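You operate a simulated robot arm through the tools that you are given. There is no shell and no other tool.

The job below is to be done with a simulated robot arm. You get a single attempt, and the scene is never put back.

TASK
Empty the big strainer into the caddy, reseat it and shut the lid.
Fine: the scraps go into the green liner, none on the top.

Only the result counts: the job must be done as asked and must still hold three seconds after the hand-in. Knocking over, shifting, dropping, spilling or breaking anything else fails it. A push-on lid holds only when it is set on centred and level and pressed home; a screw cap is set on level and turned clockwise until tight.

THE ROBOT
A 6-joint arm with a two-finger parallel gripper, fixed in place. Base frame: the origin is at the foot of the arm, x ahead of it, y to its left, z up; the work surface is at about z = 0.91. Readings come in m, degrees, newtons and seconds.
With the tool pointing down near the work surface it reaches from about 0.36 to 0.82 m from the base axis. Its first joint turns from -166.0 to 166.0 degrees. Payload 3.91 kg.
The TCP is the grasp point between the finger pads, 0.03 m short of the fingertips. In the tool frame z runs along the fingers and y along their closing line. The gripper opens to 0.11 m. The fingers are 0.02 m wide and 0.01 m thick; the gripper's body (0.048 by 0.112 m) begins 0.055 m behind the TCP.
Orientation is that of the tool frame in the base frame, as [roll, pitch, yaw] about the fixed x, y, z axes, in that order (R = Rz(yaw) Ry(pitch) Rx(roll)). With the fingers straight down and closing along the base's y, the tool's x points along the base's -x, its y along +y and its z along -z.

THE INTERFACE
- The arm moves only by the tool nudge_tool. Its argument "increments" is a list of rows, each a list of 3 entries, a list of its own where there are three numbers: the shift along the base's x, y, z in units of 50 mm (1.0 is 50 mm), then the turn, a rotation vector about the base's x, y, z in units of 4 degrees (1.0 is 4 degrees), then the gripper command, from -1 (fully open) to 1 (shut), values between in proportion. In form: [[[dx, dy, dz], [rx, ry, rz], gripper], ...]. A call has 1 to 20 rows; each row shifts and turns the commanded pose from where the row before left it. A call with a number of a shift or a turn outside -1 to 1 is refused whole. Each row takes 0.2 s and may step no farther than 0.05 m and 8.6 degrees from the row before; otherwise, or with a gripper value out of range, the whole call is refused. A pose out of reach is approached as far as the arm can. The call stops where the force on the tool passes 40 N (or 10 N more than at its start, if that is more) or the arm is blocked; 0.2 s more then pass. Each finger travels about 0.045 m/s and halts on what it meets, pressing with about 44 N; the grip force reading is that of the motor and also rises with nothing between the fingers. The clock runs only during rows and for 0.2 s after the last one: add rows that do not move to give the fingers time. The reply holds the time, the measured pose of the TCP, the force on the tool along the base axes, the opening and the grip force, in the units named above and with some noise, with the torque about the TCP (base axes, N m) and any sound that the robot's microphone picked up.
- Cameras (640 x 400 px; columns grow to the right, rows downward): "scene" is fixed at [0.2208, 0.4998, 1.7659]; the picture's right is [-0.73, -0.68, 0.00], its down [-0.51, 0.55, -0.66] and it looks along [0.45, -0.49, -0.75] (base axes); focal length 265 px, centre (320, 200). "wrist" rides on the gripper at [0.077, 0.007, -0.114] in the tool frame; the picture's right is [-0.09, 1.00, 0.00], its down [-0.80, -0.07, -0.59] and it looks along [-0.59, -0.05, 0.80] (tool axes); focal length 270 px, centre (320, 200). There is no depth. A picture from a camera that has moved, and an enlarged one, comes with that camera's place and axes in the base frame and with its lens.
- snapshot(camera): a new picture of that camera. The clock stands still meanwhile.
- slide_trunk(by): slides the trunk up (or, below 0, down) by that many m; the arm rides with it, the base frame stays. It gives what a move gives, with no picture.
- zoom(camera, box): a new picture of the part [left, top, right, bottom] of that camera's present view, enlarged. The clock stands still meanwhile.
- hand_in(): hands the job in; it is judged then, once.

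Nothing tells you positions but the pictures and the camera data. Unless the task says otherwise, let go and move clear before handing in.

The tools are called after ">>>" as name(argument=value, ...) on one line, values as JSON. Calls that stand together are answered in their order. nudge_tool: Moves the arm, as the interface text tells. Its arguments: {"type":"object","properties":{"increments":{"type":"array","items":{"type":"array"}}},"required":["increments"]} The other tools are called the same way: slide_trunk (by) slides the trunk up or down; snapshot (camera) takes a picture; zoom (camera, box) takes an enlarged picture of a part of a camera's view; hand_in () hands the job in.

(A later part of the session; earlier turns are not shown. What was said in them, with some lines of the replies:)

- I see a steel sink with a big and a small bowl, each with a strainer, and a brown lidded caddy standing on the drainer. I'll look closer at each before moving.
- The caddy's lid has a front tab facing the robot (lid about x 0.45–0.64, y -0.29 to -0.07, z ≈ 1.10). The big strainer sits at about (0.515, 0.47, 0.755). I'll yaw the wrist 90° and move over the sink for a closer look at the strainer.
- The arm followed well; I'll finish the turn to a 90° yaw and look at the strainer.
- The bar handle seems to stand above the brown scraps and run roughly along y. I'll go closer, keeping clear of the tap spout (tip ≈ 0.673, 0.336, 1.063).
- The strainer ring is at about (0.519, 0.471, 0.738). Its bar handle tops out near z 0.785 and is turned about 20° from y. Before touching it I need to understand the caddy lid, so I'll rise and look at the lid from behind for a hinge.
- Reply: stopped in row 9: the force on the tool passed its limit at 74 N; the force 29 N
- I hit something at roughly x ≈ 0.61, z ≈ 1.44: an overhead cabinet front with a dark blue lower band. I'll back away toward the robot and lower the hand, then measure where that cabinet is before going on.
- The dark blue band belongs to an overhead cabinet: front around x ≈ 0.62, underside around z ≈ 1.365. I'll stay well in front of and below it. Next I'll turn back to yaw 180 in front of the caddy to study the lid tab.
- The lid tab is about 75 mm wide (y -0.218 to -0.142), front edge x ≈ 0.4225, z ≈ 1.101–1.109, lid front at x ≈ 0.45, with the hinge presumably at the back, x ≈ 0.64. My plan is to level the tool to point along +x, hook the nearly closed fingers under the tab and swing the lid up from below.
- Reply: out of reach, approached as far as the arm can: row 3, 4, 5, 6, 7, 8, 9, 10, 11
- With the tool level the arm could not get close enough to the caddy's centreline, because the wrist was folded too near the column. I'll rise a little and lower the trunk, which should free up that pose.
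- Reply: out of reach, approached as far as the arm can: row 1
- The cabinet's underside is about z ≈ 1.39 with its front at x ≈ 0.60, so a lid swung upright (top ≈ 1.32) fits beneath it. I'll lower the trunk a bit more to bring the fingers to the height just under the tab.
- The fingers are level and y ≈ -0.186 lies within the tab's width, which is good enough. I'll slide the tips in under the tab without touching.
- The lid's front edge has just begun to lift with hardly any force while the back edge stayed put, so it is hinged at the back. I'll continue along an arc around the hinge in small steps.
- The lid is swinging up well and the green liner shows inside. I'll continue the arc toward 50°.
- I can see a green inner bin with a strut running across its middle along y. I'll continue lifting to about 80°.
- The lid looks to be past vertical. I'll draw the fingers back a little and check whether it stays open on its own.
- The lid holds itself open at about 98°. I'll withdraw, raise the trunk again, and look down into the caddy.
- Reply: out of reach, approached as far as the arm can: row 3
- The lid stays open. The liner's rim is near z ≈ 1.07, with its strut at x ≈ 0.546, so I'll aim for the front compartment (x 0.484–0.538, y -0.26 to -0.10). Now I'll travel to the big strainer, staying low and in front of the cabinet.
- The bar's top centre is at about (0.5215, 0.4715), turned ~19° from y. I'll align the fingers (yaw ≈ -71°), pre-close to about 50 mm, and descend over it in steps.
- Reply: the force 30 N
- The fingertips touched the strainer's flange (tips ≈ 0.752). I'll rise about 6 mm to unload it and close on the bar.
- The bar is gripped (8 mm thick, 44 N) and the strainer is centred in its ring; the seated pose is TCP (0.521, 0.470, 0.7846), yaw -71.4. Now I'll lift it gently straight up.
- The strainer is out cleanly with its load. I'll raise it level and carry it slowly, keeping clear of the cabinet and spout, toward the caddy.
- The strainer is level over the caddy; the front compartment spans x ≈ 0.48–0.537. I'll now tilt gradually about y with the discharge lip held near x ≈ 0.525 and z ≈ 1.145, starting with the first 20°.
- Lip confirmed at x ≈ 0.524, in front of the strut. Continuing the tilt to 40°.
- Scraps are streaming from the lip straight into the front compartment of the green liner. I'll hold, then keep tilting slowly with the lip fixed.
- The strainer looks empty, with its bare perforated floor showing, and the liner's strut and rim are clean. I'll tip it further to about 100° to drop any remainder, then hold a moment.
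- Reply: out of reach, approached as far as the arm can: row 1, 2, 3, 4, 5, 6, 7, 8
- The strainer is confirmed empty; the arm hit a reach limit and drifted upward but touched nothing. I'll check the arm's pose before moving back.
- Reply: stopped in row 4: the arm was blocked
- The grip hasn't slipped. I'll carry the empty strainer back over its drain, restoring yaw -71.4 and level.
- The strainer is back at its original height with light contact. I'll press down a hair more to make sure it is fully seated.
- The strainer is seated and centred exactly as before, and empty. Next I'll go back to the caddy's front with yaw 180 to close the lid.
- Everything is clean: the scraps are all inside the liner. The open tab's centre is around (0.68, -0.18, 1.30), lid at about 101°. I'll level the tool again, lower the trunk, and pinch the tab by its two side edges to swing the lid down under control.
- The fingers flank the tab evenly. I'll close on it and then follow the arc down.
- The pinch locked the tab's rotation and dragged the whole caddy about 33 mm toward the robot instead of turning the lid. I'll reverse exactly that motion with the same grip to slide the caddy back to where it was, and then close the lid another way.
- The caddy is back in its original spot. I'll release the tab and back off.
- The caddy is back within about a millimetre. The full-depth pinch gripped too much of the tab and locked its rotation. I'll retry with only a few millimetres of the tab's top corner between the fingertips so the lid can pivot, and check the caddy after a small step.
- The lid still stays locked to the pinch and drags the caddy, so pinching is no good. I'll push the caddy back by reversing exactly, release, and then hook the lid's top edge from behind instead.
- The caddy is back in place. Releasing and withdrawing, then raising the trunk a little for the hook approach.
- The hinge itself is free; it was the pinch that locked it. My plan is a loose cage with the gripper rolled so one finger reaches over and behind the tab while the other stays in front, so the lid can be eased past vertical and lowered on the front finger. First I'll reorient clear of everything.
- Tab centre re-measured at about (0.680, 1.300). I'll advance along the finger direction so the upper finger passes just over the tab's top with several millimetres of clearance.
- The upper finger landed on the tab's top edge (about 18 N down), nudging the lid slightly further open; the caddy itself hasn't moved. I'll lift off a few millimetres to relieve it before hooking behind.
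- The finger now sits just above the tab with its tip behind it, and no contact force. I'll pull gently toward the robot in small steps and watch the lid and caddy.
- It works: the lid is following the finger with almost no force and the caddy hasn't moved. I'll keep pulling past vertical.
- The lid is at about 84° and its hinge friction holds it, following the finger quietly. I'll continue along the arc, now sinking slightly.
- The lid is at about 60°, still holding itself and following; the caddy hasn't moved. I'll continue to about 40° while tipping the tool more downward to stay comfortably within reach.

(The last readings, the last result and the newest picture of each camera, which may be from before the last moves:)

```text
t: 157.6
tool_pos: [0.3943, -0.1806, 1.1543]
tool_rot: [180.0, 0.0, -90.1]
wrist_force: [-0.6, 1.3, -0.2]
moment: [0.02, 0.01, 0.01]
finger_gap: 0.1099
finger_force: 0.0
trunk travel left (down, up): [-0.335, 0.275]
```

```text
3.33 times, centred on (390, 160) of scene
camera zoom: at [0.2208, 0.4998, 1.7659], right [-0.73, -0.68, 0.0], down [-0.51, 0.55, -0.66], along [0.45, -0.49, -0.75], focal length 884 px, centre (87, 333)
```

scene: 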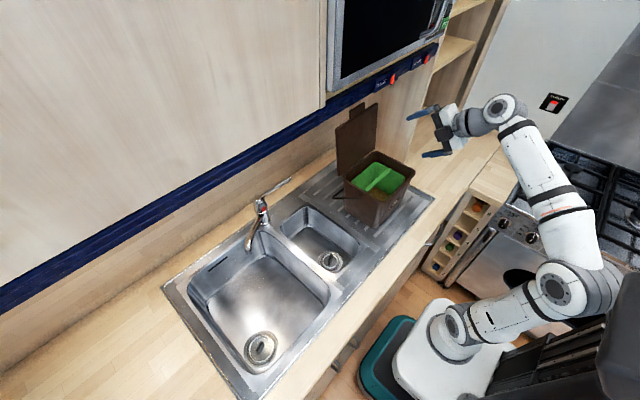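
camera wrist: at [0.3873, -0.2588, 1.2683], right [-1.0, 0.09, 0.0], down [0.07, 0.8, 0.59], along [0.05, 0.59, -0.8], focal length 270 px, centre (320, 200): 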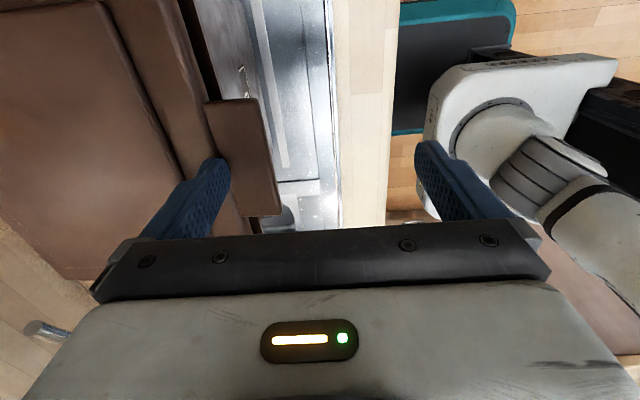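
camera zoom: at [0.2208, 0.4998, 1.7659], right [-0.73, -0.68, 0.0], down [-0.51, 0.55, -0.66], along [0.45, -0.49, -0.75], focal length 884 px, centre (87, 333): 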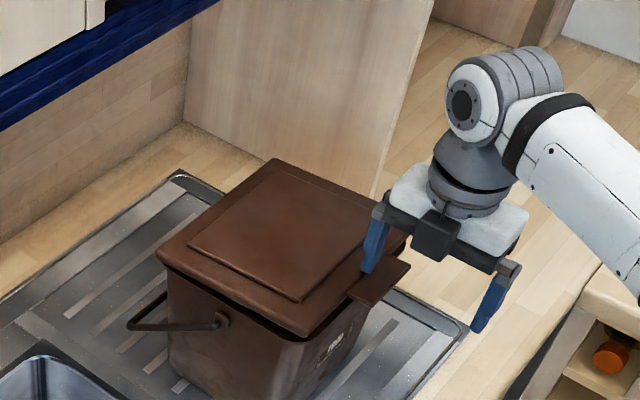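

The lid is nearly shut. I'll press down gently on its front edge until it seats.

>>> nudge_tool(increments=[[[0.06, 0, -0.06], [0, 0, 0], -1], [[0.06, 0, -0.06], [0, 0, 0], -1], [[0, 0, -0.06], [0, 0, 0], -1], [[0, 0, 0], [0, 0, 0], -1]])

>>> zoom(camera="scene", box=[330, 100, 450, 220])

```text
t: 158.6
tool_pos: [0.3996, -0.1812, 1.1465]
tool_rot: [180.0, 0.1, -90.1]
wrist_force: [-0.3, -0.1, -0.4]
moment: [0.0, -0.01, 0.01]
finger_gap: 0.1098
finger_force: 0.0
trunk travel left (down, up): [-0.335, 0.275]
```

```text
3.33 times, centred on (390, 160) of scene
camera zoom: at [0.2208, 0.4998, 1.7659], right [-0.73, -0.68, 0.0], down [-0.51, 0.55, -0.66], along [0.45, -0.49, -0.75], focal length 884 px, centre (87, 333)
```

zoom: 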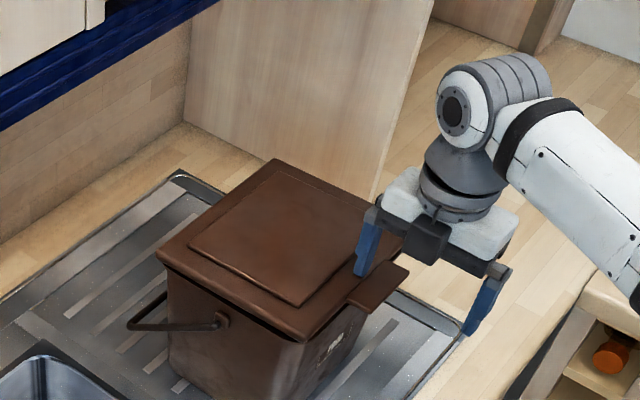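

>>> nudge_tool(increments=[[[0, 0, -0.05], [0, 0, 0], -1], [[0, 0, -0.05], [0, 0, 0], -1], [[0, 0, -0.03], [0, 0, 0], -1], [[0, 0, 0], [0, 0, 0], -1]])

>>> snapshot(camera="wrist")

>>> zoom(camera="scene", box=[330, 130, 430, 220])

```text
t: 159.6
tool_pos: [0.3995, -0.1799, 1.1407]
tool_rot: [-179.8, -0.1, -90.2]
wrist_force: [0.6, 0.0, 1.2]
moment: [0.03, -0.05, -0.02]
finger_gap: 0.11
finger_force: 0.0
trunk travel left (down, up): [-0.335, 0.275]
```

```text
taken
camera wrist: at [0.392, -0.2577, 1.2538], right [-1.0, 0.09, 0.0], down [0.07, 0.8, 0.6], along [0.05, 0.59, -0.8], focal length 270 px, centre (320, 200)
```

wrist: 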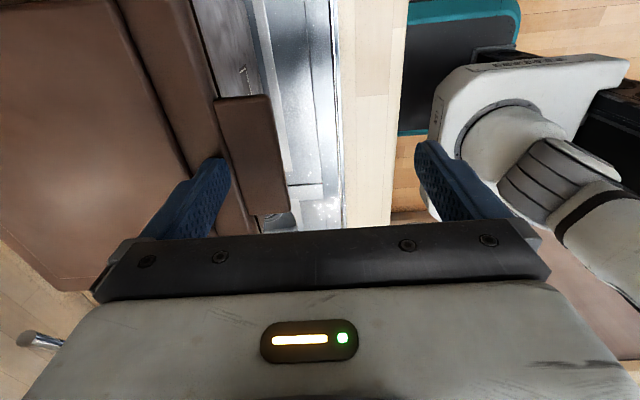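

```text
4.44 times, centred on (380, 175) of scene
camera zoom: at [0.2208, 0.4998, 1.7659], right [-0.73, -0.68, 0.0], down [-0.51, 0.55, -0.66], along [0.45, -0.49, -0.75], focal length 1179 px, centre (53, 311)
```

zoom: 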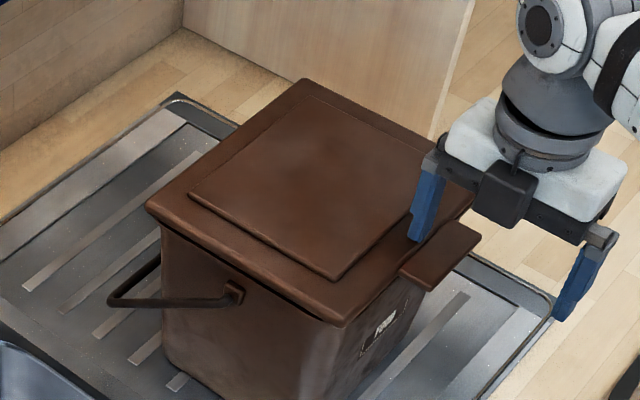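

>>> nudge_tool(increments=[[[0, 0, -0.04], [0, 0, 0], -1], [[0, 0, -0.03], [0, 0, 0], -1], [[0, 0, 0], [0, 0, 0], -1]])

```text
t: 160.4
tool_pos: [0.3977, -0.1803, 1.1381]
tool_rot: [-179.8, -0.1, -90.1]
wrist_force: [1.0, -1.9, 27.6]
moment: [-0.06, -1.71, -0.07]
finger_gap: 0.11
finger_force: 0.0
trunk travel left (down, up): [-0.335, 0.275]
```

The lid pressed firmly onto the rim (28 N, no further travel). I'll lift off straight up and inspect everything.

>>> nudge_tool(increments=[[[0, 0, 0.1], [0, 0, 0], -1], [[0, 0, 0.3], [0, 0, 0], -1], [[0, 0, 0.6], [0, 0, 0], -1], [[0, 0, 0.8], [0, 0, 0], -1], [[-0.1, 0, 0.6], [0, 0, 0], -1], [[0, 0, 0], [0, 0, 0], -1], [[0, 0, 0], [0, 0, 0], -1]])

>>> snapshot(camera="scene")

>>> zoom(camera="scene", box=[320, 130, 440, 240])

>>> zoom(camera="scene", box=[330, 140, 450, 215])

```text
t: 162.0
tool_pos: [0.3954, -0.1806, 1.2577]
tool_rot: [180.0, 0.1, -90.1]
wrist_force: [-0.6, 0.9, -0.4]
moment: [0.01, -0.04, -0.01]
finger_gap: 0.11
finger_force: 0.1
trunk travel left (down, up): [-0.335, 0.275]
```

```text
taken
```

scene: 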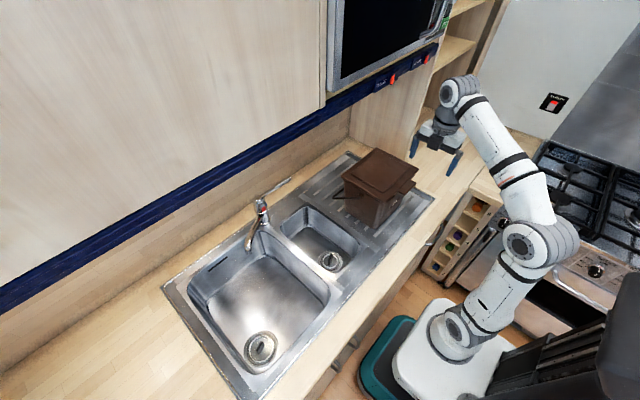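

```text
3.64 times, centred on (380, 185) of scene
camera zoom: at [0.2208, 0.4998, 1.7659], right [-0.73, -0.68, 0.0], down [-0.51, 0.55, -0.66], along [0.45, -0.49, -0.75], focal length 964 px, centre (102, 254)
```

zoom: 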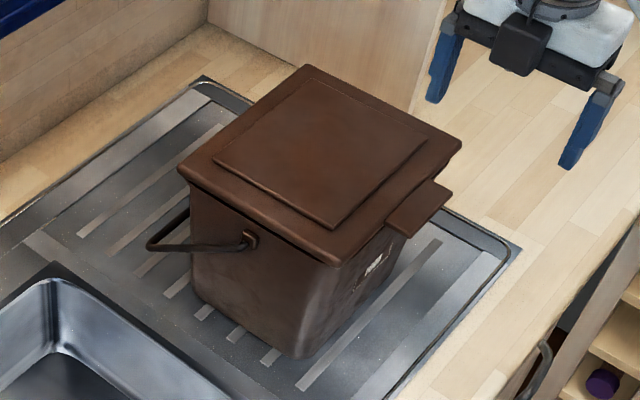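

```text
5.33 times, centred on (390, 178) of scene
camera zoom: at [0.2208, 0.4998, 1.7659], right [-0.73, -0.68, 0.0], down [-0.51, 0.55, -0.66], along [0.45, -0.49, -0.75], focal length 1414 px, centre (-53, 320)
```

zoom: 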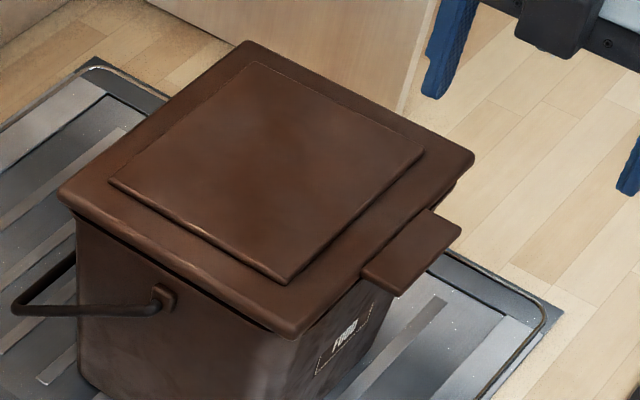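

>>> zoom(camera="scene", box=[220, 310, 300, 380])

>>> zoom(camera="scene", box=[160, 180, 400, 400])

>>> snapshot(camera="wrist")

```text
5.71 times, centred on (260, 345) of scene
camera zoom: at [0.2208, 0.4998, 1.7659], right [-0.73, -0.68, 0.0], down [-0.51, 0.55, -0.66], along [0.45, -0.49, -0.75], focal length 1515 px, centre (663, -629)
```

zoom: 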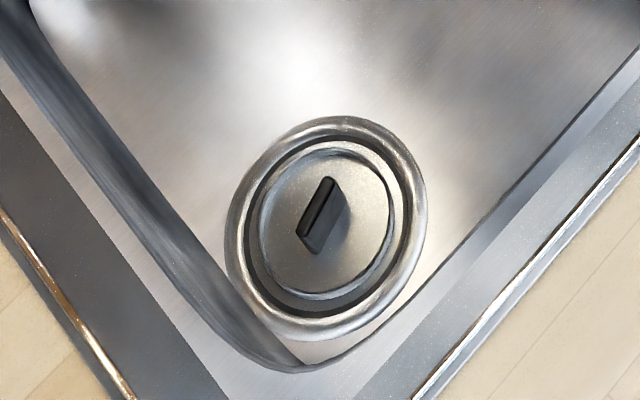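

```text
1.82 times, centred on (280, 290) of scene
camera zoom: at [0.2208, 0.4998, 1.7659], right [-0.73, -0.68, 0.0], down [-0.51, 0.55, -0.66], along [0.45, -0.49, -0.75], focal length 482 px, centre (393, 36)
```

zoom: 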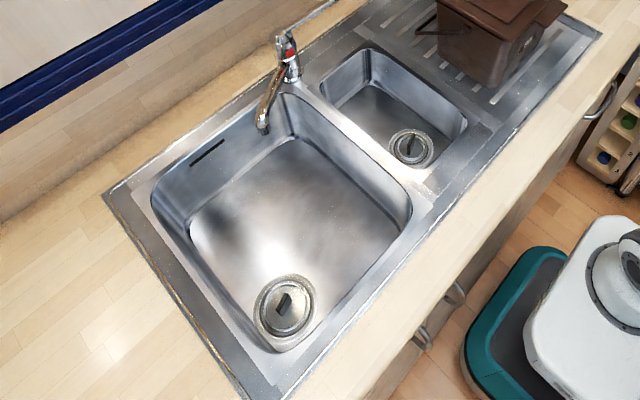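

```text
taken
camera wrist: at [0.3887, -0.2572, 1.3715], right [-1.0, 0.09, 0.0], down [0.07, 0.8, 0.6], along [0.05, 0.59, -0.8], focal length 270 px, centre (320, 200)
```

wrist: 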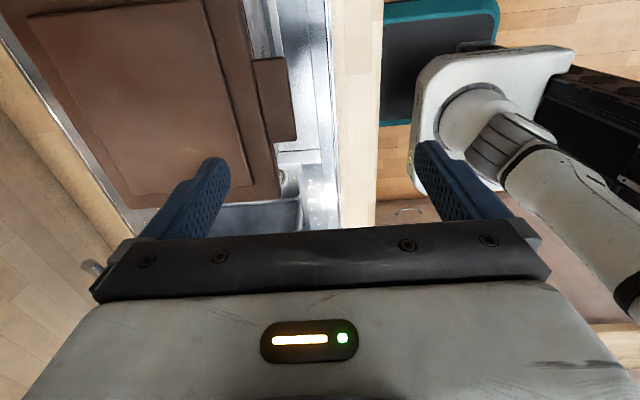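

The strainer is empty and sits exactly where it was. The scraps are in the liner, the lid is shut and pressed home, and the caddy is within a millimetre or two of its original spot. The arm is clear, so I'm handing the job in.

>>> hand_in()

```text
The job is handed in.
```

The big strainer has been emptied into the caddy's green liner and put back in its drain, and the lid is shut. The job is handed in, but no verdict came back.

- **Scraps:** They all went into the front half of the liner. The last pictures before the lid closed showed its rim and cross-strut clean. The strainer's perforated floor was bare when I checked it.
- **Strainer:** It is back in the big sink's drain at the same height and angle as before.
- **Lid:** It is closed and pressed down on its front edge until it stopped moving, at about 28 N.

Three things happened along the way:

- **Cabinet bump:** The hand bumped the front of the overhead cabinet early on, at about 74 N. I saw no damage.
- **Caddy moved:** My first two attempts to close the lid dragged the caddy toward the robot, by about 33 mm and then about 16 mm. I slid it back each time, and in the final pictures it is within a millimetre or two of where it started.
- **Arm overshoot:** The arm ran out of reach while tipping the empty strainer and drifted up about 24 cm. It touched nothing.
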